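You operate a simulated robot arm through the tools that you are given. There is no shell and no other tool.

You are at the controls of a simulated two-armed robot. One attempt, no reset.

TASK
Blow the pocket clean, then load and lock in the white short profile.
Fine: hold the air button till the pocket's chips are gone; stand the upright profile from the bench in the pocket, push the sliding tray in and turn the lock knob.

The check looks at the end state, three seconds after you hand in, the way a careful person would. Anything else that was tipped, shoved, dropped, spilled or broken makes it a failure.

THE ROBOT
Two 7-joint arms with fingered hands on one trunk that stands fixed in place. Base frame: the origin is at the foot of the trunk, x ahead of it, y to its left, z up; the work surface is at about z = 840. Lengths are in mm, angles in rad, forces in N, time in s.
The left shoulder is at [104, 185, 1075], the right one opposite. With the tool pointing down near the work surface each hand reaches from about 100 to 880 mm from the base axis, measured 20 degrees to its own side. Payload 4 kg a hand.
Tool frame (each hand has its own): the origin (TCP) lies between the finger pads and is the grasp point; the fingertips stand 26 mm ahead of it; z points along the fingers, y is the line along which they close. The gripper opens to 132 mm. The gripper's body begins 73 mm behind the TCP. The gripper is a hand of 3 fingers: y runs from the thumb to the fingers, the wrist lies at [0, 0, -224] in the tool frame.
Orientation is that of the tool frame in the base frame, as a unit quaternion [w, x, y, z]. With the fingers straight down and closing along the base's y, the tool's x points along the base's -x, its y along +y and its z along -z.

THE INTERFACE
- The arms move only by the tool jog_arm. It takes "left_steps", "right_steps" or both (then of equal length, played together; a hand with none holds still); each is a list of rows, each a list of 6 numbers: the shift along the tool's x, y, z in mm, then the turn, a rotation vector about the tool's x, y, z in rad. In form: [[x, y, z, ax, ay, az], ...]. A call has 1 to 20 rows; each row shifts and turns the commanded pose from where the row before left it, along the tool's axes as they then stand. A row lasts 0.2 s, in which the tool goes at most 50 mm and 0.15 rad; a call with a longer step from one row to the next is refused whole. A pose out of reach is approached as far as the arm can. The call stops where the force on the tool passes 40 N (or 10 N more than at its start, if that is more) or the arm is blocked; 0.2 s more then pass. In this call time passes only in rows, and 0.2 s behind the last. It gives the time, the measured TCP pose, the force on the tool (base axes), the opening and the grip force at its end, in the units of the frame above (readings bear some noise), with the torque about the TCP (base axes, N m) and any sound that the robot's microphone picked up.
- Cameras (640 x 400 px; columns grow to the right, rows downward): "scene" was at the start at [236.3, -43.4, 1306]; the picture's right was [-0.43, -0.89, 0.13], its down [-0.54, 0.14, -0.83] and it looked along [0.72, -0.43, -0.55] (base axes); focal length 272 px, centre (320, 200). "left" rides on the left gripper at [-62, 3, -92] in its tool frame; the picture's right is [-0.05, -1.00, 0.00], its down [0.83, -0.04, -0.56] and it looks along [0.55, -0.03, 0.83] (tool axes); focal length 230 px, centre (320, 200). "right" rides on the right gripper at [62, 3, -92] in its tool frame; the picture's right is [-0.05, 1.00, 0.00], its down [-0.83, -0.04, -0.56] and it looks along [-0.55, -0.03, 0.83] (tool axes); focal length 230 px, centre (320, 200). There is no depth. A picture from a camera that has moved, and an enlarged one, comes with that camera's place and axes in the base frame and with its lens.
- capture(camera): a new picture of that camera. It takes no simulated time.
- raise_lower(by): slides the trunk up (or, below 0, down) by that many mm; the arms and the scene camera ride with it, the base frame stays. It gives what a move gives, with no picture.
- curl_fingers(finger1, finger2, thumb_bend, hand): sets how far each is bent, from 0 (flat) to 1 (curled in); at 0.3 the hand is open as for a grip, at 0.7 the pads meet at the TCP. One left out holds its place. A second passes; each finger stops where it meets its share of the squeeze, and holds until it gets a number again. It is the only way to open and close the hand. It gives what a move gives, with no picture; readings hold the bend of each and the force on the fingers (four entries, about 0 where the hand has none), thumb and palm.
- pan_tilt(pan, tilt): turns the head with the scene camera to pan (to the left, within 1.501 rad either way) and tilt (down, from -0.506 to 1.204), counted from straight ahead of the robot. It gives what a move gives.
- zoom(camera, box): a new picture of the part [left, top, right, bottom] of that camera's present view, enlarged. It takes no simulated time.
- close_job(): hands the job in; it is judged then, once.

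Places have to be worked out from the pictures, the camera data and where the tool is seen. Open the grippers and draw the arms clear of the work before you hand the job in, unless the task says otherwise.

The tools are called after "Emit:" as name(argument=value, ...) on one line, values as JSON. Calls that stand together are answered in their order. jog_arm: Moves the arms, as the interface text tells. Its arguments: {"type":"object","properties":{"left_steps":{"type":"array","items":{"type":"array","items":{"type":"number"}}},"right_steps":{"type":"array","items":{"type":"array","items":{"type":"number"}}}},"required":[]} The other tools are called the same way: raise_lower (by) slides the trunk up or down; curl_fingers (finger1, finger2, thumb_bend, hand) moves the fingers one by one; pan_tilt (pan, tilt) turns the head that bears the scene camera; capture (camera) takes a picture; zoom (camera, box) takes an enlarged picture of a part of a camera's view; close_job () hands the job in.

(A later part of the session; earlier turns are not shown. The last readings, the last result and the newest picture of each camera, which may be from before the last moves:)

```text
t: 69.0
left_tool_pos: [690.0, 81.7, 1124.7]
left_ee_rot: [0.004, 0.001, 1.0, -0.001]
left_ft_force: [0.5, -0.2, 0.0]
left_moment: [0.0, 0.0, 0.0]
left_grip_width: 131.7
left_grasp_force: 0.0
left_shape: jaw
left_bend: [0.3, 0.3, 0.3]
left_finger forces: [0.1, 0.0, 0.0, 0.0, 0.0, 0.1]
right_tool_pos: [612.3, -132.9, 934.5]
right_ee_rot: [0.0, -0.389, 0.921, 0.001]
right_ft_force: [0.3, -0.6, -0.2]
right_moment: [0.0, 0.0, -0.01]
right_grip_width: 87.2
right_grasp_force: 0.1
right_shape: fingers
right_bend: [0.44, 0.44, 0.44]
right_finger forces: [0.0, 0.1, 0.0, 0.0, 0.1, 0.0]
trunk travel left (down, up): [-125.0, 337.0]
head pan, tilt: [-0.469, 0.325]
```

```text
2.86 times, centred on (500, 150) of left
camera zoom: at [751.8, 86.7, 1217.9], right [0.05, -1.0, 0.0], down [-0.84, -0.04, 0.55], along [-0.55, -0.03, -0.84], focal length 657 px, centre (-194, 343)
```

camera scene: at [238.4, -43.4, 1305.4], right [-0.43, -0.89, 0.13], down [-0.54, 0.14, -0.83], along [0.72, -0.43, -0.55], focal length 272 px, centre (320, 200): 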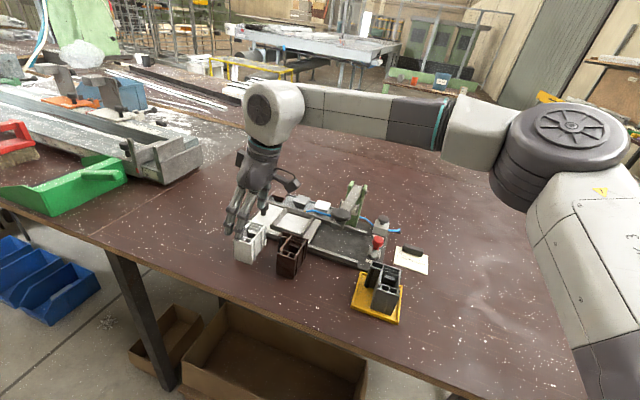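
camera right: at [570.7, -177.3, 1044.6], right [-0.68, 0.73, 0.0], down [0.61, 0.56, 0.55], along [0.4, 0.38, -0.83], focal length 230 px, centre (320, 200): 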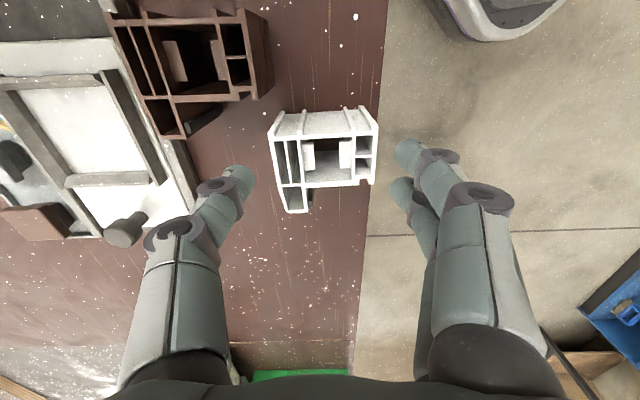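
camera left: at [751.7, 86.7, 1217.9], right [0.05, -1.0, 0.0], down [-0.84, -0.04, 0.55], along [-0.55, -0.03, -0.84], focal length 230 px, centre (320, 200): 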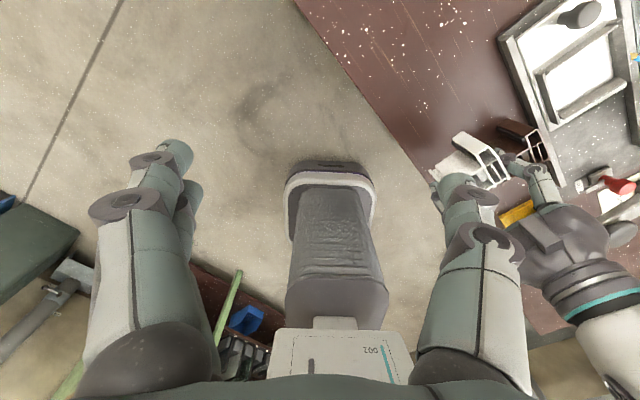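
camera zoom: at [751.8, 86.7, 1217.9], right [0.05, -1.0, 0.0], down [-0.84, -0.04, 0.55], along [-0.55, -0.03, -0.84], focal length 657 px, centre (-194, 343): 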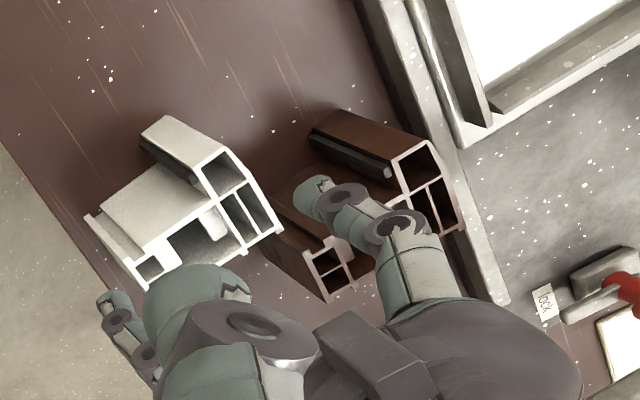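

The fingers straddle the profile evenly with about 10 mm on each side, and the thumb has some 25 mm to the brown profile. I lower to the grip height and close.

Emit:
jog_arm(right_steps=[[0, 0, 10, 0, 0, 0], [0, 0, 10, 0, 0, 0], [0, 0, 10, 0, 0, 0], [0, 0, 9, 0, 0, 0]])

Emit:
curl_fingers(hand="right", finger1=0.6, finger2=0.6, thumb_bend=0.6)

Emit:
zoom(camera="right", box=[180, 90, 460, 290])

Emit:
zoom(camera="scene", box=[180, 180, 320, 310])

```text
t: 70.0
left_tool_pos: [690.9, 82.7, 1124.1]
left_ee_rot: [0.004, 0.0, 1.0, 0.0]
left_ft_force: [-0.2, 0.4, 0.3]
left_moment: [-0.02, 0.01, -0.01]
left_grip_width: 131.8
left_grasp_force: 0.0
left_shape: jaw
left_bend: [0.3, 0.3, 0.3]
left_finger forces: [0.0, 0.0, 0.0, 0.1, 0.0, 0.1]
right_tool_pos: [611.6, -133.5, 894.1]
right_ee_rot: [-0.001, -0.39, 0.921, 0.0]
right_ft_force: [-0.3, 0.5, 0.1]
right_moment: [0.01, -0.03, 0.03]
right_grip_width: 87.5
right_grasp_force: 0.0
right_shape: fingers
right_bend: [0.44, 0.44, 0.44]
right_finger forces: [0.1, 0.0, 0.0, 0.1, 0.0, 0.0]
trunk travel left (down, up): [-125.0, 337.0]
head pan, tilt: [-0.469, 0.325]
```

```text
t: 71.0
left_tool_pos: [691.0, 83.3, 1124.9]
left_ee_rot: [0.005, 0.0, 1.0, 0.0]
left_ft_force: [0.2, 0.0, -0.3]
left_moment: [-0.03, 0.01, 0.04]
left_grip_width: 131.8
left_grasp_force: 0.1
left_shape: jaw
left_bend: [0.3, 0.3, 0.3]
left_finger forces: [0.0, 0.2, 0.1, 0.0, 0.0, 0.1]
right_tool_pos: [611.7, -133.0, 893.8]
right_ee_rot: [0.0, -0.389, 0.921, 0.001]
right_ft_force: [0.0, 0.0, 0.7]
right_moment: [0.01, -0.03, 0.0]
right_grip_width: 67.7
right_grasp_force: 13.5
right_shape: fingers
right_bend: [0.51, 0.5, 0.54]
right_finger forces: [7.0, 6.8, 0.0, 0.0, 13.7, 0.0]
trunk travel left (down, up): [-125.0, 337.0]
head pan, tilt: [-0.469, 0.325]
```

```text
2.00 times, centred on (320, 190) of right
camera zoom: at [565.7, -175.5, 986.2], right [-0.68, 0.73, 0.0], down [0.61, 0.56, 0.56], along [0.41, 0.38, -0.83], focal length 460 px, centre (320, 220)
```

zoom: 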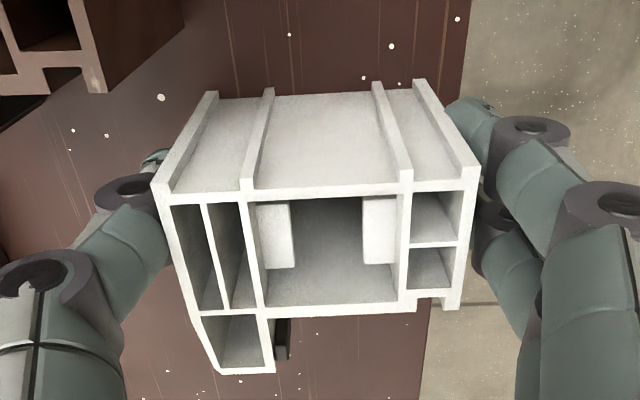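

```text
3.08 times, centred on (250, 245) of scene
camera zoom: at [236.6, -43.3, 1306.0], right [-0.43, -0.89, 0.13], down [-0.54, 0.14, -0.83], along [0.72, -0.43, -0.55], focal length 838 px, centre (535, 62)
```

zoom: 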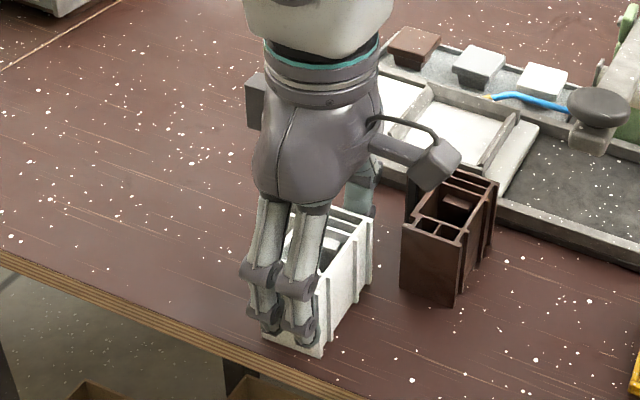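

Gripped again, now with the hand vertical. I lift it clear of everything and carry it toward the pocket, staying high.

Emit:
jog_arm(right_steps=[[0, 0, -5, 0, 0, 0], [0, 0, -15, 0, 0, 0], [0, 0, -20, 0, 0, 0], [0, 0, -20, 0, 0, 0], [0, 0, -15, 0, 0, 0], [4.9, -37.7, -2, 0, 0, 0], [4.9, -37.7, -2, 0, 0, 0], [4.9, -37.7, -2, 0, 0, 0]])

Emit:
capture(camera="scene")

Emit:
capture(camera="right")

Emit:
capture(camera="left")

```text
t: 72.8
left_tool_pos: [690.6, 82.0, 1124.9]
left_ee_rot: [0.004, 0.0, 1.0, 0.0]
left_ft_force: [0.6, 0.2, -0.2]
left_moment: [0.01, 0.02, 0.02]
left_grip_width: 131.6
left_grasp_force: 0.1
left_shape: jaw
left_bend: [0.3, 0.3, 0.3]
left_finger forces: [0.0, 0.0, 0.0, 0.1, 0.0, 0.0]
right_tool_pos: [682.2, -222.3, 974.9]
right_ee_rot: [-0.001, -0.39, 0.921, 0.001]
right_ft_force: [0.0, -0.9, -0.8]
right_moment: [0.0, 0.02, 0.0]
right_grip_width: 68.0
right_grasp_force: 14.2
right_shape: fingers
right_bend: [0.51, 0.5, 0.54]
right_finger forces: [6.9, 6.7, 0.1, 0.0, 13.7, 0.0]
trunk travel left (down, up): [-125.0, 337.0]
head pan, tilt: [-0.469, 0.325]
```

```text
taken
camera scene: at [237.1, -44.0, 1305.8], right [-0.43, -0.89, 0.13], down [-0.54, 0.14, -0.83], along [0.72, -0.43, -0.55], focal length 272 px, centre (320, 200)
```

scene: 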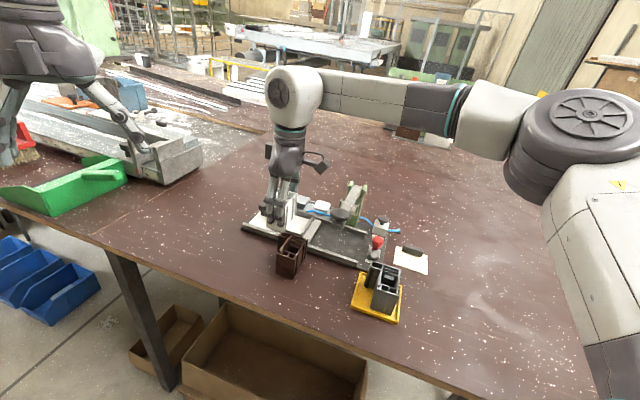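

```text
taken
camera right: at [637.3, -265.6, 1066.3], right [-0.68, 0.73, 0.0], down [0.61, 0.56, 0.56], along [0.41, 0.38, -0.83], focal length 230 px, centre (320, 200)
```

right: 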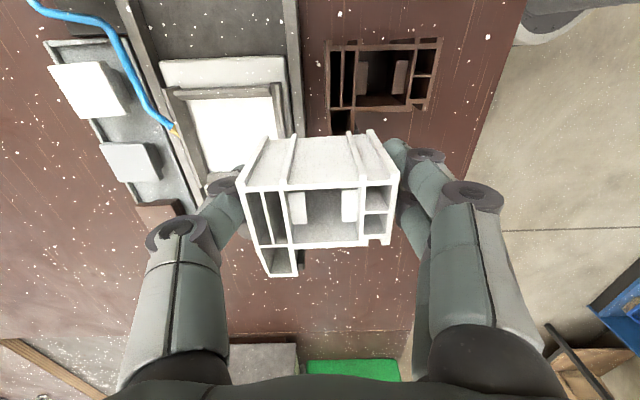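

```text
taken
camera left: at [752.1, 86.2, 1217.6], right [0.05, -1.0, 0.0], down [-0.84, -0.04, 0.55], along [-0.55, -0.03, -0.84], focal length 230 px, centre (320, 200)
```

left: 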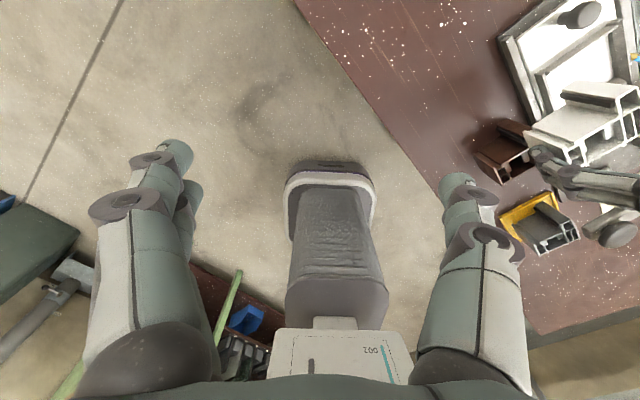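

Good carry, no slip. From here the right camera also sees the pocket; I zoom in to measure its edges with the same camera I measured the profile with.

Emit:
zoom(camera="right", box=[140, 40, 310, 220])

Emit:
zoom(camera="scene", box=[235, 170, 345, 260])

```text
2.22 times, centred on (225, 130) of right
camera zoom: at [637.3, -265.6, 1066.3], right [-0.68, 0.73, 0.0], down [0.61, 0.56, 0.56], along [0.41, 0.38, -0.83], focal length 511 px, centre (531, 356)
```

zoom: 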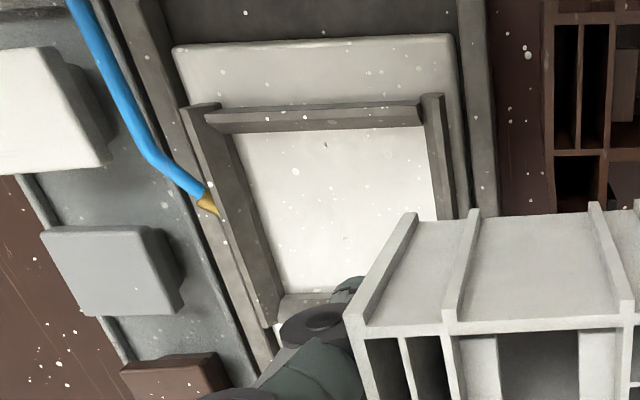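

```text
4.44 times, centred on (290, 215) of scene
camera zoom: at [237.1, -44.0, 1305.8], right [-0.43, -0.89, 0.13], down [-0.54, 0.14, -0.83], along [0.72, -0.43, -0.55], focal length 1210 px, centre (453, 133)
```

zoom: 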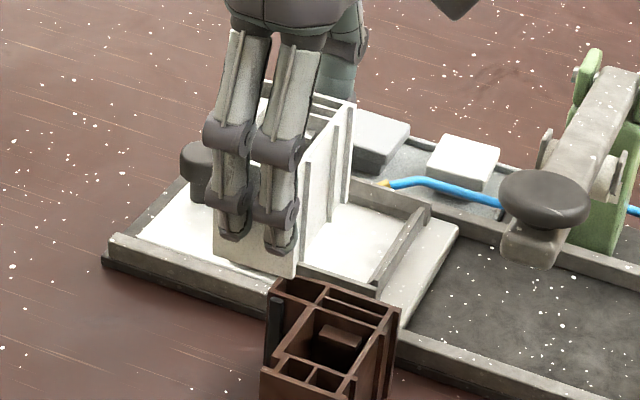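

Measured in this camera, the pocket floor spans about 65 × 71.5 mm centred near (737.7,-272.1), and the profile (61.5 × 67.8) should turn about 0.03 rad clockwise. I bring it over the pocket, still high.

Emit:
jog_arm(right_steps=[[5.4, -36.8, 0, 0, 0, 0.015], [5.4, -36.7, 0, 0, 0, 0.015]])

Emit:
capture(camera="right")

Emit:
zoom(camera="scene", box=[245, 160, 365, 260])

Emit:
zoom(camera="left", box=[540, 20, 640, 160])

```text
t: 73.4
left_tool_pos: [691.4, 82.2, 1124.6]
left_ee_rot: [0.004, 0.0, 1.0, 0.0]
left_ft_force: [-0.2, 0.7, 0.3]
left_moment: [-0.01, 0.02, 0.03]
left_grip_width: 131.9
left_grasp_force: 0.2
left_shape: jaw
left_bend: [0.3, 0.3, 0.3]
left_finger forces: [0.1, 0.0, 0.1, 0.0, 0.0, 0.0]
right_tool_pos: [727.9, -283.0, 972.7]
right_ee_rot: [-0.001, -0.375, 0.927, 0.001]
right_ft_force: [-0.1, -0.4, 0.1]
right_moment: [0.0, 0.05, 0.01]
right_grip_width: 67.5
right_grasp_force: 13.9
right_shape: fingers
right_bend: [0.51, 0.5, 0.54]
right_finger forces: [6.9, 6.7, 0.1, 0.1, 13.5, 0.1]
trunk travel left (down, up): [-125.0, 337.0]
head pan, tilt: [-0.469, 0.325]
```

```text
taken
camera right: at [681.0, -323.9, 1065.1], right [-0.66, 0.75, 0.0], down [0.63, 0.55, 0.55], along [0.42, 0.37, -0.83], focal length 230 px, centre (320, 200)
```

right: 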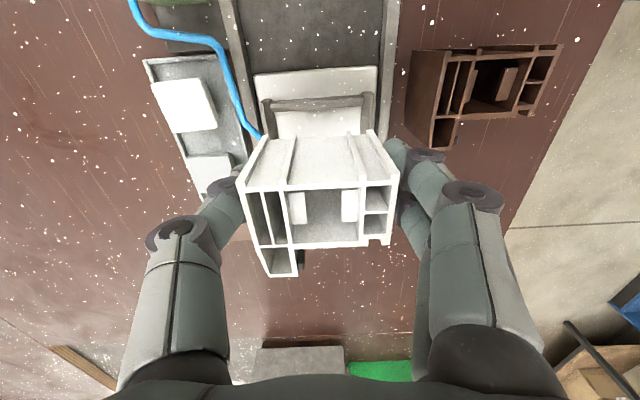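

```text
4.00 times, centred on (305, 210) of scene
camera zoom: at [237.5, -43.8, 1305.6], right [-0.43, -0.89, 0.13], down [-0.54, 0.14, -0.83], along [0.72, -0.43, -0.55], focal length 1089 px, centre (380, 160)
```

zoom: 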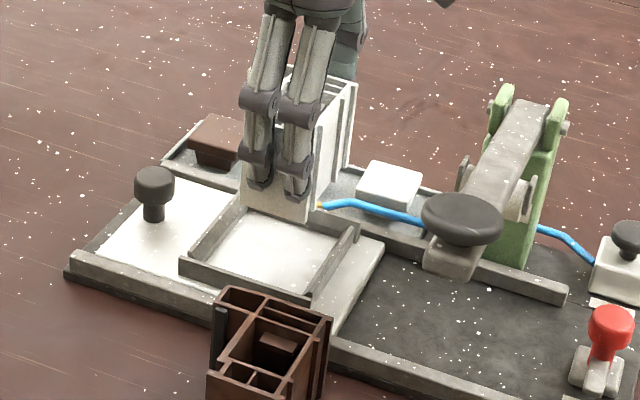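

```text
2.86 times, centred on (590, 90) of left
camera zoom: at [752.4, 86.3, 1217.2], right [0.05, -1.0, 0.0], down [-0.84, -0.04, 0.55], along [-0.55, -0.03, -0.84], focal length 657 px, centre (-451, 514)
```

zoom: 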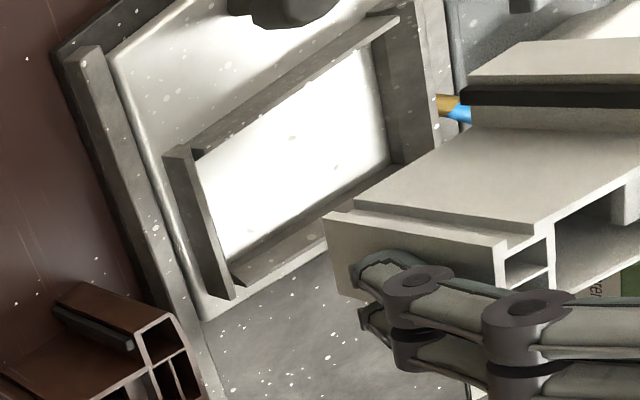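

It hangs over the pocket. I check the bottom edges against the pocket walls in enlarged views.

Emit:
zoom(camera="scene", box=[275, 175, 335, 240])

Emit:
zoom(camera="right", box=[220, 60, 420, 200])

```text
6.15 times, centred on (305, 208) of scene
camera zoom: at [237.5, -43.8, 1305.6], right [-0.43, -0.89, 0.13], down [-0.54, 0.14, -0.83], along [0.72, -0.43, -0.55], focal length 1676 px, centre (412, 154)
```

zoom: 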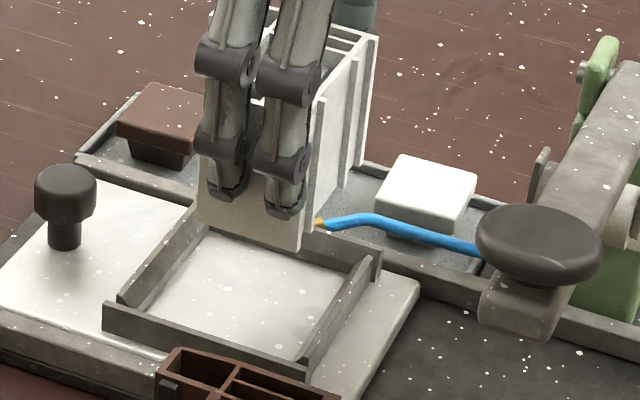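

```text
2.86 times, centred on (320, 130) of right
camera zoom: at [681.0, -323.9, 1065.1], right [-0.66, 0.75, 0.0], down [0.63, 0.55, 0.55], along [0.42, 0.37, -0.83], focal length 657 px, centre (320, 400)
```

zoom: 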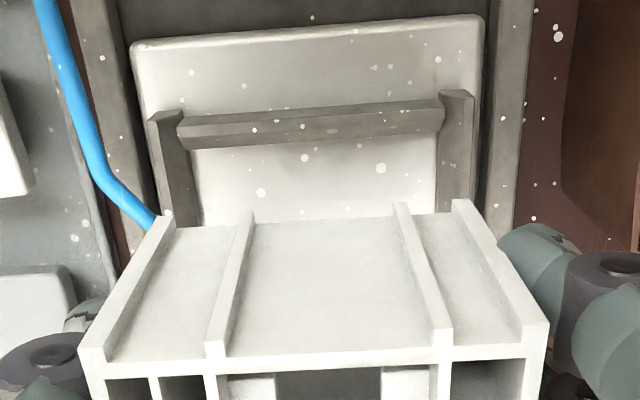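

Angles agree within about a degree. I lower until the bottom is just above the walls, where parallax is small, and compare again.

Emit:
jog_arm(right_steps=[[0, 1, 12, 0, 0, 0], [0, 0, 12, 0, 0, 0], [0, 0, 10, 0, 0, 0]])

Emit:
zoom(camera="scene", box=[270, 185, 330, 240])

Emit:
zoom(camera="right", box=[220, 60, 420, 200])

Emit:
zoom(camera="left", box=[540, 20, 640, 160])

```text
t: 74.2
left_tool_pos: [690.4, 82.3, 1126.5]
left_ee_rot: [0.005, 0.0, 1.0, -0.001]
left_ft_force: [-0.2, -0.7, 0.0]
left_moment: [-0.01, -0.03, -0.01]
left_grip_width: 131.9
left_grasp_force: 0.1
left_shape: jaw
left_bend: [0.3, 0.3, 0.3]
left_finger forces: [0.0, 0.1, 0.0, 0.0, 0.0, 0.0]
right_tool_pos: [725.7, -281.9, 940.3]
right_ee_rot: [0.0, -0.375, 0.927, 0.001]
right_ft_force: [0.0, 0.1, -0.8]
right_moment: [0.04, 0.02, 0.0]
right_grip_width: 67.5
right_grasp_force: 13.6
right_shape: fingers
right_bend: [0.51, 0.5, 0.54]
right_finger forces: [7.0, 6.8, 0.0, 0.0, 13.6, 0.1]
trunk travel left (down, up): [-125.0, 337.0]
head pan, tilt: [-0.469, 0.325]
```

```text
7.27 times, centred on (300, 212) of scene
camera zoom: at [236.6, -43.4, 1306.0], right [-0.43, -0.89, 0.13], down [-0.54, 0.14, -0.83], along [0.72, -0.43, -0.55], focal length 1980 px, centre (466, 109)
```

zoom: 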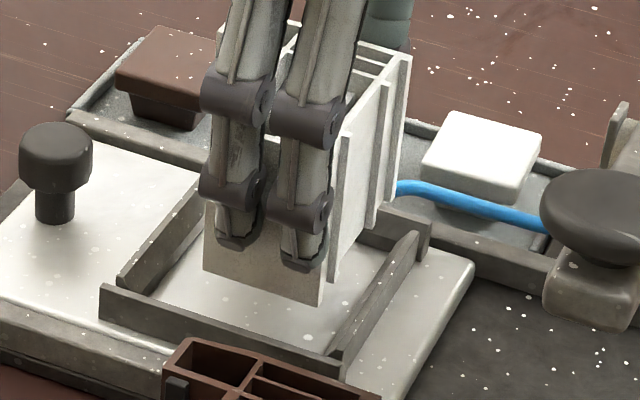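

```text
2.86 times, centred on (320, 130) of right
camera zoom: at [679.7, -322.7, 1032.7], right [-0.66, 0.75, 0.0], down [0.63, 0.55, 0.56], along [0.42, 0.37, -0.83], focal length 657 px, centre (320, 400)
```

zoom: 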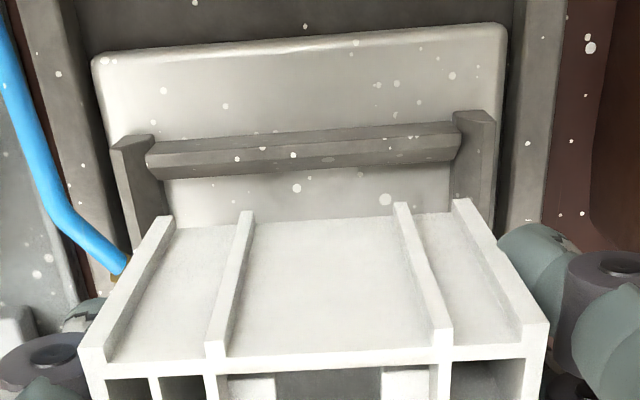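

```text
2.86 times, centred on (590, 90) of left
camera zoom: at [751.6, 86.7, 1218.1], right [0.05, -1.0, 0.0], down [-0.84, -0.04, 0.55], along [-0.55, -0.03, -0.84], focal length 657 px, centre (-451, 514)
```

zoom: 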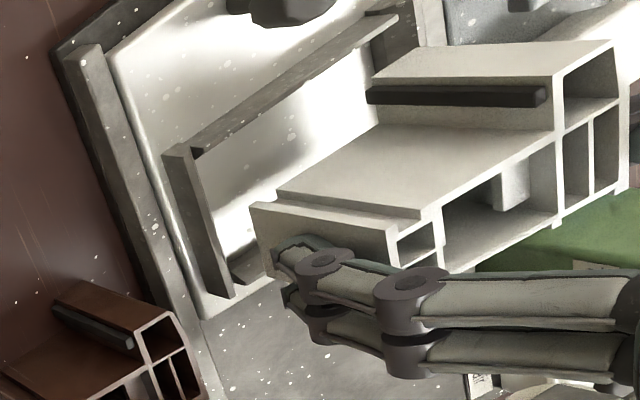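

By scene and tool readings the profile sits about 1 mm toward the lever; I correct that and lower into the wall funnel in small steps.

Emit:
jog_arm(right_steps=[[-1, 0.5, 3, 0, 0, 0], [0, 0, 4, 0, 0, 0], [0, 0, 4, 0, 0, 0]])

Emit:
zoom(camera="scene", box=[270, 185, 330, 240])

Emit:
zoom(camera="right", box=[220, 60, 420, 200])

```text
t: 75.0
left_tool_pos: [690.7, 82.8, 1124.7]
left_ee_rot: [0.004, 0.0, 1.0, -0.001]
left_ft_force: [0.8, -0.4, -0.4]
left_moment: [-0.05, 0.03, -0.01]
left_grip_width: 131.7
left_grasp_force: 0.1
left_shape: jaw
left_bend: [0.3, 0.3, 0.3]
left_finger forces: [0.1, 0.1, 0.0, 0.0, 0.1, 0.0]
right_tool_pos: [726.1, -279.7, 929.6]
right_ee_rot: [-0.001, -0.375, 0.927, 0.002]
right_ft_force: [-0.4, 0.4, -0.7]
right_moment: [-0.01, 0.02, 0.01]
right_grip_width: 67.8
right_grasp_force: 13.6
right_shape: fingers
right_bend: [0.51, 0.5, 0.54]
right_finger forces: [6.8, 6.8, 0.0, 0.0, 13.7, 0.0]
trunk travel left (down, up): [-125.0, 337.0]
head pan, tilt: [-0.469, 0.325]
```

```text
7.27 times, centred on (300, 212) of scene
camera zoom: at [236.6, -43.3, 1305.9], right [-0.43, -0.89, 0.13], down [-0.54, 0.14, -0.83], along [0.72, -0.43, -0.55], focal length 1980 px, centre (466, 109)
```

zoom: 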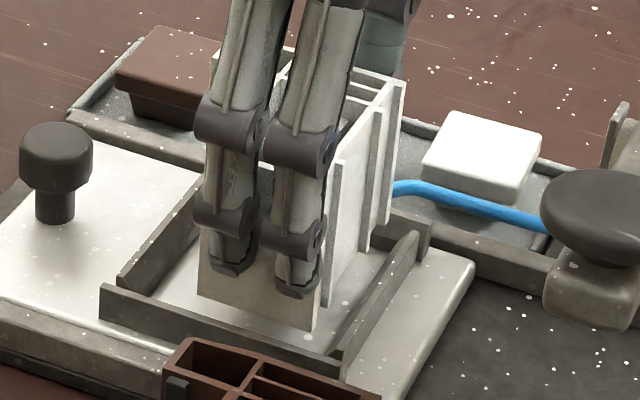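

```text
2.86 times, centred on (320, 130) of right
camera zoom: at [680.0, -321.5, 1022.1], right [-0.66, 0.75, 0.0], down [0.63, 0.55, 0.56], along [0.42, 0.37, -0.83], focal length 657 px, centre (320, 400)
```

zoom: 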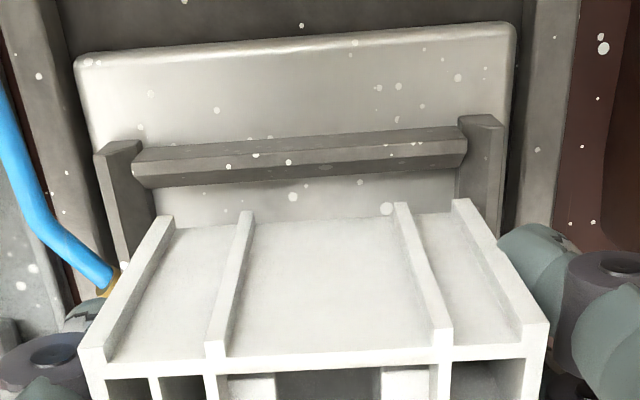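

Gaps look even (about 3 mm to the lever-side wall, near wall's funnel 5–7 mm). I keep lowering gently.

Emit:
jog_arm(right_steps=[[0, 0, 2, 0, 0, 0], [0, 0, 2, 0, 0, 0], [0, 0, 2, 0, 0, 0]])

Emit:
zoom(camera="scene", box=[270, 185, 330, 240])

Emit:
zoom(camera="left", box=[560, 20, 640, 120])

```text
t: 75.8
left_tool_pos: [690.8, 83.8, 1124.5]
left_ee_rot: [0.005, 0.0, 1.0, 0.0]
left_ft_force: [0.5, -0.2, 0.3]
left_moment: [-0.02, 0.01, -0.01]
left_grip_width: 132.0
left_grasp_force: 0.1
left_shape: jaw
left_bend: [0.3, 0.3, 0.3]
left_finger forces: [0.1, 0.0, 0.0, 0.0, 0.1, 0.0]
right_tool_pos: [726.5, -280.4, 923.4]
right_ee_rot: [0.0, -0.376, 0.927, 0.001]
right_ft_force: [0.4, 0.0, -0.6]
right_moment: [0.0, 0.0, -0.01]
right_grip_width: 67.7
right_grasp_force: 14.6
right_shape: fingers
right_bend: [0.51, 0.5, 0.54]
right_finger forces: [6.8, 6.8, 0.0, 0.0, 13.6, 0.0]
trunk travel left (down, up): [-125.0, 337.0]
head pan, tilt: [-0.469, 0.325]
```

```text
7.27 times, centred on (300, 212) of scene
camera zoom: at [236.6, -43.3, 1305.9], right [-0.43, -0.89, 0.13], down [-0.54, 0.14, -0.83], along [0.72, -0.43, -0.55], focal length 1980 px, centre (466, 109)
```

zoom: 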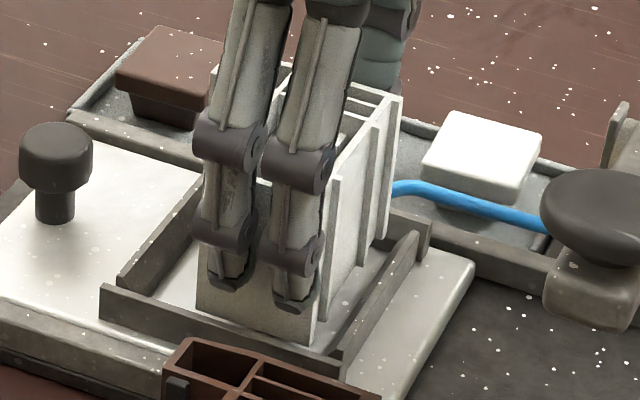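

```text
4.00 times, centred on (600, 70) of left
camera zoom: at [751.6, 86.8, 1218.0], right [0.05, -1.0, 0.0], down [-0.84, -0.04, 0.55], along [-0.55, -0.03, -0.84], focal length 920 px, centre (-800, 720)
```

zoom: 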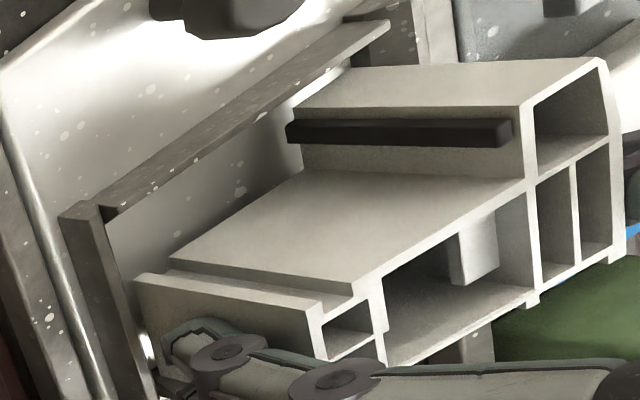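

No contact yet, and the bottom is already inside the walls. I continue down.

Emit:
jog_arm(right_steps=[[0, 0, 2, 0, 0, 0], [0, 0, 2, 0, 0, 0], [0, 0, 1, 0, 0, 0]])

Emit:
zoom(camera="scene", box=[270, 185, 330, 240])

```text
t: 76.6
left_tool_pos: [691.5, 82.9, 1124.7]
left_ee_rot: [0.005, 0.0, 1.0, 0.0]
left_ft_force: [-0.9, 0.1, -0.4]
left_moment: [0.02, 0.02, -0.02]
left_grip_width: 131.7
left_grasp_force: 0.1
left_shape: jaw
left_bend: [0.3, 0.3, 0.3]
left_finger forces: [0.0, 0.0, 0.0, 0.0, 0.1, 0.0]
right_tool_pos: [726.3, -279.9, 918.2]
right_ee_rot: [0.0, -0.375, 0.927, 0.002]
right_ft_force: [0.8, -0.6, 0.4]
right_moment: [-0.02, 0.0, -0.03]
right_grip_width: 67.6
right_grasp_force: 13.4
right_shape: fingers
right_bend: [0.51, 0.51, 0.54]
right_finger forces: [6.7, 6.5, 0.1, 0.0, 14.6, 0.0]
trunk travel left (down, up): [-125.0, 337.0]
head pan, tilt: [-0.469, 0.325]
```

```text
7.27 times, centred on (300, 212) of scene
camera zoom: at [236.5, -43.4, 1306.0], right [-0.43, -0.89, 0.13], down [-0.54, 0.14, -0.83], along [0.72, -0.43, -0.55], focal length 1980 px, centre (466, 109)
```

zoom: 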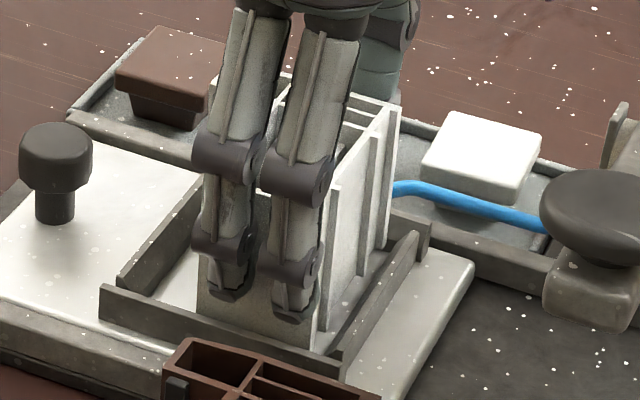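

It slides in; about 2–3 mm remain. Down in 1 mm steps.

Emit:
jog_arm(right_steps=[[0, 0, 1, 0, 0, 0], [0, 0, 1, 0, 0, 0], [0, 0, 1, 0, 0, 0]])

Emit:
zoom(camera="scene", box=[270, 185, 330, 240])

Emit:
zoom(camera="right", box=[220, 60, 420, 200])

```text
t: 77.4
left_tool_pos: [690.4, 82.1, 1125.6]
left_ee_rot: [0.005, 0.0, 1.0, 0.001]
left_ft_force: [-0.7, 0.7, 0.6]
left_moment: [0.0, 0.04, -0.01]
left_grip_width: 131.9
left_grasp_force: 0.0
left_shape: jaw
left_bend: [0.3, 0.3, 0.3]
left_finger forces: [0.1, 0.0, 0.0, 0.0, 0.0, 0.0]
right_tool_pos: [725.6, -281.2, 916.4]
right_ee_rot: [0.0, -0.376, 0.927, 0.0]
right_ft_force: [-0.2, 0.0, -0.8]
right_moment: [0.02, -0.01, -0.03]
right_grip_width: 67.4
right_grasp_force: 13.7
right_shape: fingers
right_bend: [0.51, 0.51, 0.54]
right_finger forces: [7.1, 7.0, 0.0, 0.0, 13.9, 0.0]
trunk travel left (down, up): [-125.0, 337.0]
head pan, tilt: [-0.469, 0.325]
```

```text
7.27 times, centred on (300, 212) of scene
camera zoom: at [236.6, -43.3, 1305.9], right [-0.43, -0.89, 0.13], down [-0.54, 0.14, -0.83], along [0.72, -0.43, -0.55], focal length 1980 px, centre (466, 109)
```

zoom: 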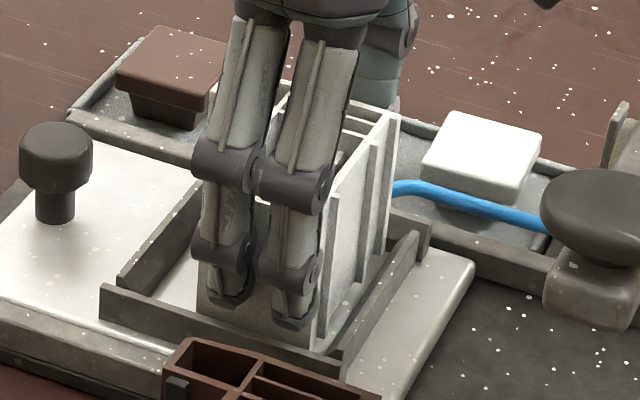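

```text
2.86 times, centred on (320, 130) of right
camera zoom: at [680.0, -321.3, 1008.1], right [-0.66, 0.75, 0.0], down [0.63, 0.55, 0.56], along [0.42, 0.37, -0.83], focal length 657 px, centre (320, 400)
```

zoom: 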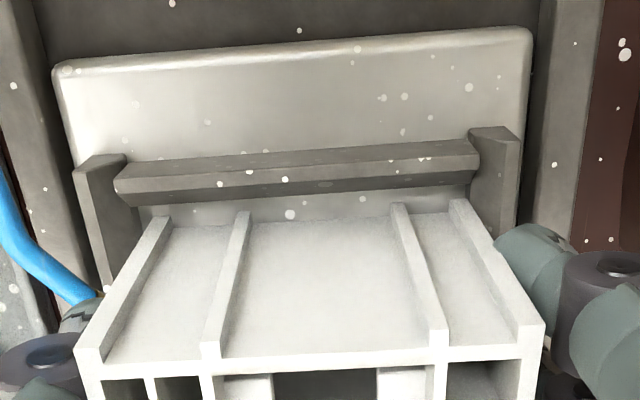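

Still no floor contact reading. Two more 1 mm steps.

Emit:
jog_arm(right_steps=[[0, 0, 1, 0, 0, 0], [0, 0, 1, 0, 0, 0]])

```text
t: 78.0
left_tool_pos: [692.2, 83.5, 1126.0]
left_ee_rot: [0.005, 0.0, 1.0, 0.0]
left_ft_force: [0.0, 0.3, 0.2]
left_moment: [0.0, -0.02, 0.02]
left_grip_width: 131.8
left_grasp_force: 0.1
left_shape: jaw
left_bend: [0.3, 0.3, 0.3]
left_finger forces: [0.0, 0.0, 0.0, 0.0, 0.0, 0.0]
right_tool_pos: [725.0, -280.7, 914.3]
right_ee_rot: [0.0, -0.376, 0.927, 0.0]
right_ft_force: [0.4, 0.1, -0.9]
right_moment: [0.0, 0.03, 0.04]
right_grip_width: 67.5
right_grasp_force: 14.0
right_shape: fingers
right_bend: [0.51, 0.51, 0.54]
right_finger forces: [7.0, 6.7, 0.0, 0.1, 14.0, 0.0]
trunk travel left (down, up): [-125.0, 337.0]
head pan, tilt: [-0.469, 0.325]
```

No contact at 914; I keep on in 1 mm steps.

Emit:
jog_arm(right_steps=[[0, 0, 1, 0, 0, 0], [0, 0, 1, 0, 0, 0], [0, 0, 1, 0, 0, 0]])

Emit:
zoom(camera="scene", box=[270, 185, 330, 240])

```text
t: 78.8
left_tool_pos: [689.1, 83.2, 1125.3]
left_ee_rot: [0.005, 0.0, 1.0, -0.001]
left_ft_force: [0.4, -0.2, -0.2]
left_moment: [-0.02, -0.01, 0.02]
left_grip_width: 131.9
left_grasp_force: 0.1
left_shape: jaw
left_bend: [0.3, 0.3, 0.3]
left_finger forces: [0.0, 0.0, 0.0, 0.1, 0.1, 0.0]
right_tool_pos: [727.0, -279.9, 912.9]
right_ee_rot: [0.001, -0.375, 0.927, 0.001]
right_ft_force: [1.0, -1.4, 4.4]
right_moment: [0.03, 0.05, 0.03]
right_grip_width: 67.7
right_grasp_force: 13.9
right_shape: fingers
right_bend: [0.51, 0.51, 0.54]
right_finger forces: [6.8, 7.0, 0.0, 0.0, 14.5, 0.0]
trunk travel left (down, up): [-125.0, 337.0]
head pan, tilt: [-0.469, 0.325]
```

```text
7.27 times, centred on (300, 212) of scene
camera zoom: at [236.0, -43.3, 1306.2], right [-0.43, -0.89, 0.13], down [-0.54, 0.14, -0.83], along [0.72, -0.43, -0.55], focal length 1980 px, centre (466, 109)
```

zoom: 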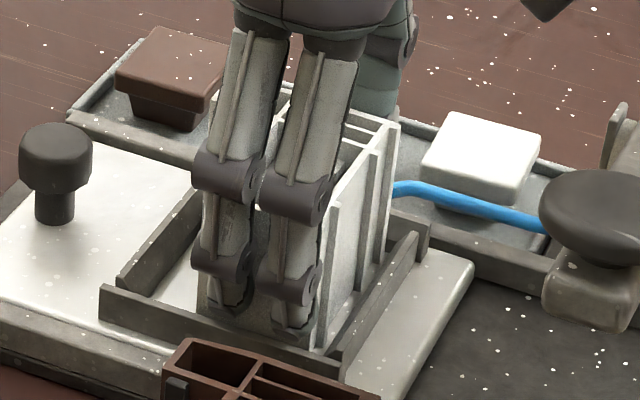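

The profile touches the pocket floor (+5 N at TCP z ≈ 912.5). I open the fingers just enough to release it.

Emit:
curl_fingers(hand="right", finger1=0.45, finger2=0.45, thumb_bend=0.48)

Emit:
zoom(camera="scene", box=[270, 185, 330, 240])

Emit:
zoom(camera="right", box=[200, 60, 440, 260])

```text
t: 79.8
left_tool_pos: [690.3, 82.6, 1125.6]
left_ee_rot: [0.004, 0.0, 1.0, 0.001]
left_ft_force: [-0.5, 0.0, -0.3]
left_moment: [-0.01, 0.03, 0.02]
left_grip_width: 131.8
left_grasp_force: 0.1
left_shape: jaw
left_bend: [0.3, 0.3, 0.3]
left_finger forces: [0.0, 0.1, 0.1, 0.0, 0.0, 0.0]
right_tool_pos: [726.4, -281.2, 910.2]
right_ee_rot: [-0.001, -0.375, 0.927, 0.001]
right_ft_force: [0.4, 0.0, 0.5]
right_moment: [-0.02, 0.03, -0.01]
right_grip_width: 79.4
right_grasp_force: 0.6
right_shape: fingers
right_bend: [0.45, 0.45, 0.48]
right_finger forces: [0.1, 0.1, 0.0, 0.0, 0.1, 0.0]
trunk travel left (down, up): [-125.0, 337.0]
head pan, tilt: [-0.469, 0.325]
```

```text
7.27 times, centred on (300, 212) of scene
camera zoom: at [236.4, -43.3, 1306.0], right [-0.43, -0.89, 0.13], down [-0.54, 0.14, -0.83], along [0.72, -0.43, -0.55], focal length 1980 px, centre (466, 109)
```

zoom: 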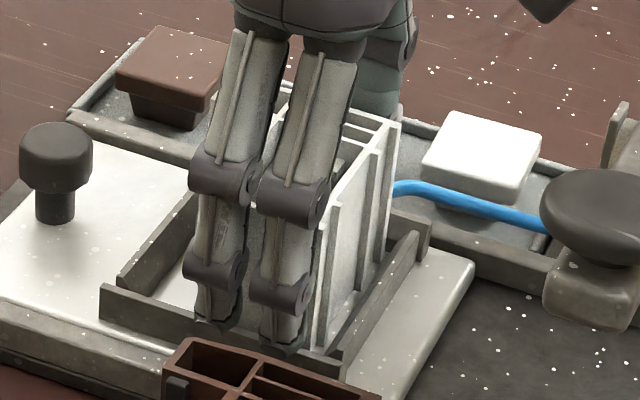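

```text
2.00 times, centred on (320, 160) of right
camera zoom: at [679.7, -321.5, 1003.5], right [-0.66, 0.75, 0.0], down [0.63, 0.55, 0.56], along [0.42, 0.37, -0.83], focal length 460 px, centre (320, 280)
```

zoom: 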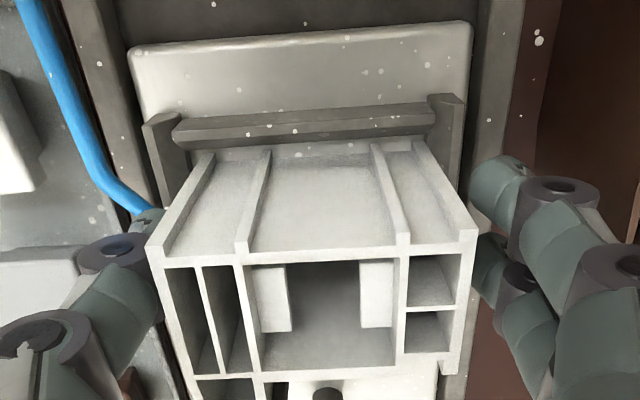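

Released: no grip force, and the profile stands in the pocket. I lift the hand straight up, slowly at first.

Emit:
jog_arm(right_steps=[[0, 0, -4, 0, 0, 0], [0, 0, -6, 0, 0, 0], [0, 0, -10, 0, 0, 0], [0, 0, -15, 0, 0, 0], [0, 0, -20, 0, 0, 0], [0, 0, -20, 0, 0, 0]])

Emit:
zoom(camera="scene", box=[255, 160, 345, 240])

Emit:
zoom(camera="right", box=[200, 40, 440, 240])

Emit:
zoom(camera="left", box=[540, 0, 640, 140])

```text
t: 81.2
left_tool_pos: [691.0, 82.4, 1124.1]
left_ee_rot: [0.005, 0.0, 1.0, 0.0]
left_ft_force: [1.1, 0.6, -0.6]
left_moment: [0.01, 0.03, 0.0]
left_grip_width: 131.9
left_grasp_force: 0.0
left_shape: jaw
left_bend: [0.3, 0.3, 0.3]
left_finger forces: [0.0, 0.0, 0.0, 0.0, 0.1, 0.0]
right_tool_pos: [725.9, -280.2, 986.9]
right_ee_rot: [0.0, -0.376, 0.927, 0.0]
right_ft_force: [0.3, -1.2, 0.4]
right_moment: [0.04, -0.03, -0.03]
right_grip_width: 79.5
right_grasp_force: 0.0
right_shape: fingers
right_bend: [0.45, 0.45, 0.48]
right_finger forces: [0.0, 0.0, 0.0, 0.0, 0.0, 0.0]
trunk travel left (down, up): [-125.0, 337.0]
head pan, tilt: [-0.469, 0.325]
```

```text
5.00 times, centred on (300, 200) of scene
camera zoom: at [236.2, -43.2, 1306.1], right [-0.43, -0.89, 0.13], down [-0.54, 0.14, -0.83], along [0.72, -0.43, -0.55], focal length 1362 px, centre (420, 200)
```

zoom: 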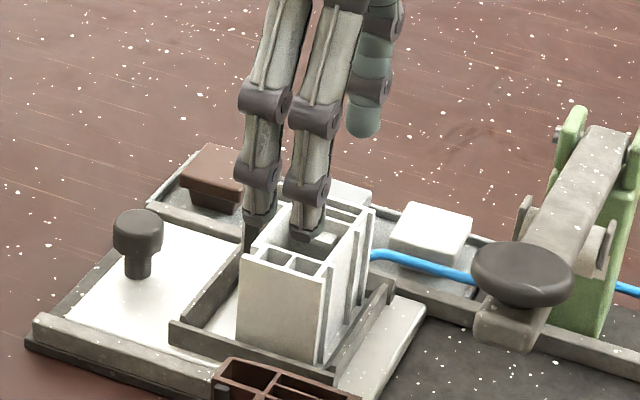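

```text
2.00 times, centred on (320, 140) of right
camera zoom: at [679.4, -321.0, 1078.5], right [-0.66, 0.75, 0.0], down [0.63, 0.55, 0.56], along [0.42, 0.37, -0.83], focal length 460 px, centre (320, 320)
```

zoom: 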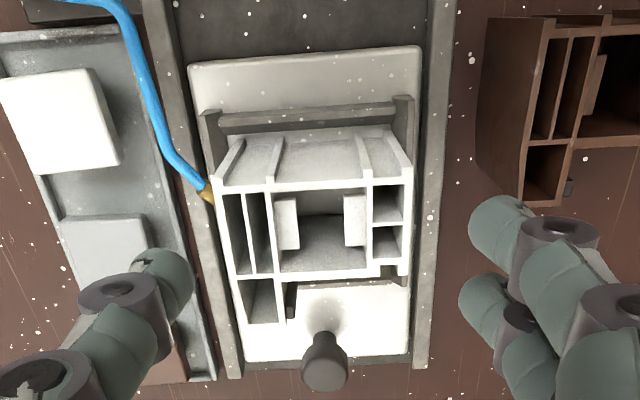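

```text
2.86 times, centred on (590, 70) of left
camera zoom: at [751.2, 86.9, 1218.3], right [0.05, -1.0, 0.0], down [-0.84, -0.04, 0.55], along [-0.55, -0.03, -0.84], focal length 657 px, centre (-451, 571)
```

zoom: 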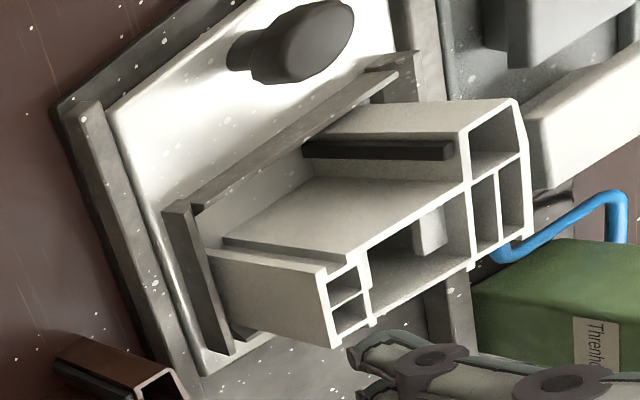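

The white profile stands properly in the pocket. The tray's black knob (about (797,-212)) is beyond the right arm's reach, so the left hand will push it. First the right hand goes up and away over the lever to the right.

Emit:
jog_arm(right_steps=[[0, 0, -30, 0, 0, 0], [0, 0, -30, 0, 0, 0], [38.3, -9.4, -7.2, 0, 0, 0], [38.3, -9.4, -7.2, 0, 0, 0], [38.3, -9.4, -7.2, 0, 0, 0], [38.3, -9.4, -7.2, 0, 0, 0], [38.3, -9.4, -7.2, 0, 0, 0], [38.3, -9.4, -7.2, 0, 0, 0]])

Emit:
curl_fingers(hand="left", finger1=0.7, finger2=0.7, thumb_bend=0.7)

Emit:
zoom(camera="scene", box=[220, 160, 400, 300])

Emit:
capture(camera="left")

```text
t: 83.0
left_tool_pos: [690.2, 82.3, 1126.4]
left_ee_rot: [0.005, -0.001, 1.0, 0.0]
left_ft_force: [-0.8, 0.2, -0.2]
left_moment: [-0.04, 0.0, 0.0]
left_grip_width: 131.8
left_grasp_force: 0.1
left_shape: jaw
left_bend: [0.3, 0.3, 0.3]
left_finger forces: [0.0, 0.0, 0.0, 0.0, 0.0, 0.1]
right_tool_pos: [597.8, -488.7, 1090.0]
right_ee_rot: [0.001, -0.376, 0.927, 0.001]
right_ft_force: [0.1, -0.8, 0.1]
right_moment: [0.02, -0.02, 0.03]
right_grip_width: 79.5
right_grasp_force: 0.0
right_shape: fingers
right_bend: [0.45, 0.45, 0.48]
right_finger forces: [0.1, 0.0, 0.0, 0.0, 0.0, 0.1]
right hand out of reach, approached as far as the arm can: row 2
trunk travel left (down, up): [-125.0, 337.0]
head pan, tilt: [-0.469, 0.325]
```

```text
t: 84.0
left_tool_pos: [689.7, 83.1, 1125.9]
left_ee_rot: [0.005, 0.0, 1.0, 0.0]
left_ft_force: [-0.1, 0.3, -0.3]
left_moment: [0.0, 0.04, 0.03]
left_grip_width: 6.3
left_grasp_force: 0.0
left_shape: fingers
left_bend: [0.7, 0.7, 0.7]
left_finger forces: [0.1, 0.1, 0.0, 0.0, 0.0, 0.1]
right_tool_pos: [599.4, -488.1, 1090.1]
right_ee_rot: [0.0, -0.375, 0.927, 0.001]
right_ft_force: [-0.2, -0.9, -0.5]
right_moment: [-0.02, 0.01, 0.02]
right_grip_width: 79.5
right_grasp_force: 0.0
right_shape: fingers
right_bend: [0.45, 0.45, 0.48]
right_finger forces: [0.1, 0.0, 0.0, 0.0, 0.1, 0.1]
trunk travel left (down, up): [-125.0, 337.0]
head pan, tilt: [-0.469, 0.325]
```

```text
2.86 times, centred on (310, 230) of scene
camera zoom: at [236.3, -43.4, 1306.0], right [-0.43, -0.89, 0.13], down [-0.54, 0.14, -0.83], along [0.72, -0.43, -0.55], focal length 778 px, centre (349, 114)
```

zoom: 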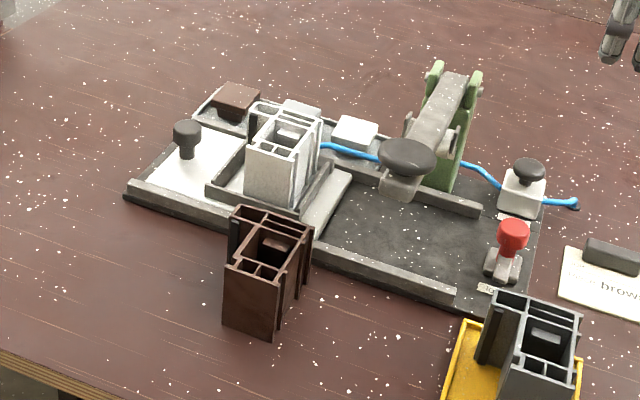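

```text
taken
camera left: at [751.3, 86.7, 1218.3], right [0.05, -1.0, 0.0], down [-0.84, -0.04, 0.55], along [-0.55, -0.03, -0.84], focal length 230 px, centre (320, 200)
```

left: 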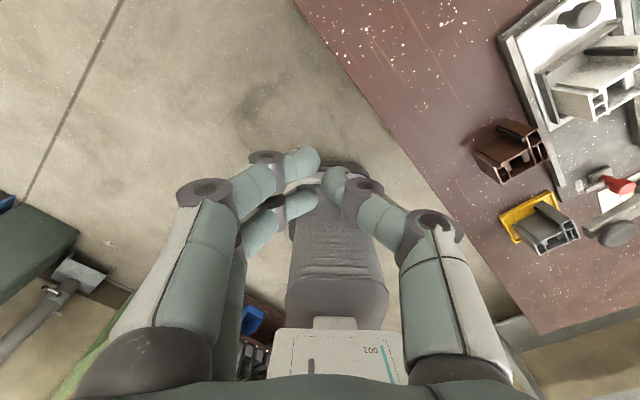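

All in order; the knob's cap top is about (799,-213,887), 28 mm across. I turn the left fist 45° and lean it 0.5 rad about its x-axis so it can reach behind the knob.

Emit:
jog_arm(left_steps=[[0, 0, 0, 0, 0, -0.131], [0, 0, 0, 0, 0, -0.131], [0, 0, 0, 0, 0, -0.131], [0, 0, 0, 0, 0, -0.131], [0, 0, 0, 0, 0, -0.131], [0, 0, 0, 0, 0, -0.13], [0, 0, 0, 0.1, 0, 0], [0, 0, 0, 0.1, 0, 0], [0, 0, 0, 0.1, 0, 0], [0, 0, 0, 0.1, 0, 0], [0, 0, 0, 0.1, 0, 0]])

Emit:
capture(camera="left")

Emit:
capture(camera="scene")

```text
t: 86.4
left_tool_pos: [690.5, 84.0, 1125.5]
left_ee_rot: [0.1, -0.369, 0.894, -0.231]
left_ft_force: [-0.2, 0.4, 0.4]
left_moment: [-0.02, 0.01, -0.02]
left_grip_width: 6.1
left_grasp_force: 0.0
left_shape: fingers
left_bend: [0.7, 0.7, 0.7]
left_finger forces: [0.1, 0.1, 0.0, 0.0, 0.0, 0.0]
right_tool_pos: [599.6, -488.0, 1090.0]
right_ee_rot: [0.0, -0.375, 0.927, 0.001]
right_ft_force: [-0.5, 0.3, 0.0]
right_moment: [-0.02, -0.02, -0.01]
right_grip_width: 79.6
right_grasp_force: 0.1
right_shape: fingers
right_bend: [0.45, 0.45, 0.48]
right_finger forces: [0.0, 0.0, 0.1, 0.1, 0.0, 0.0]
trunk travel left (down, up): [-125.0, 337.0]
head pan, tilt: [-0.469, 0.325]
```

```text
taken
camera left: at [700.0, 161.1, 1204.4], right [0.65, -0.58, 0.49], down [-0.75, -0.42, 0.5], along [-0.08, -0.69, -0.72], focal length 230 px, centre (320, 200)
```

left: 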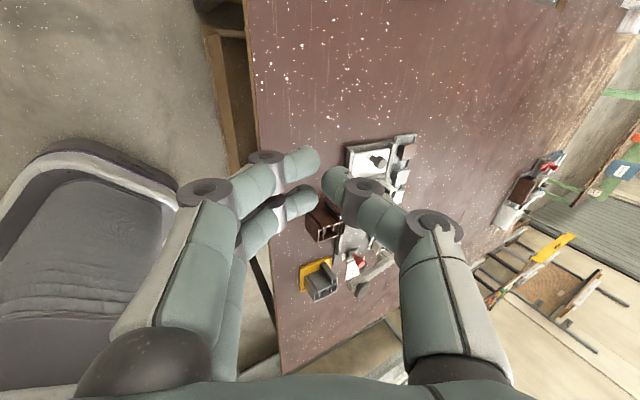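

```text
taken
camera scene: at [236.4, -42.6, 1306.0], right [-0.43, -0.89, 0.13], down [-0.54, 0.14, -0.83], along [0.72, -0.43, -0.55], focal length 272 px, centre (320, 200)
```

scene: 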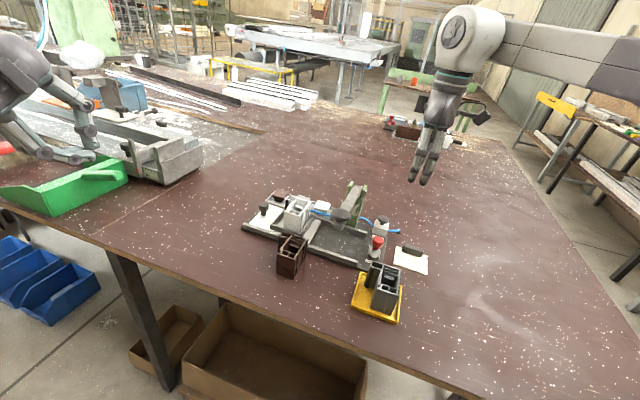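

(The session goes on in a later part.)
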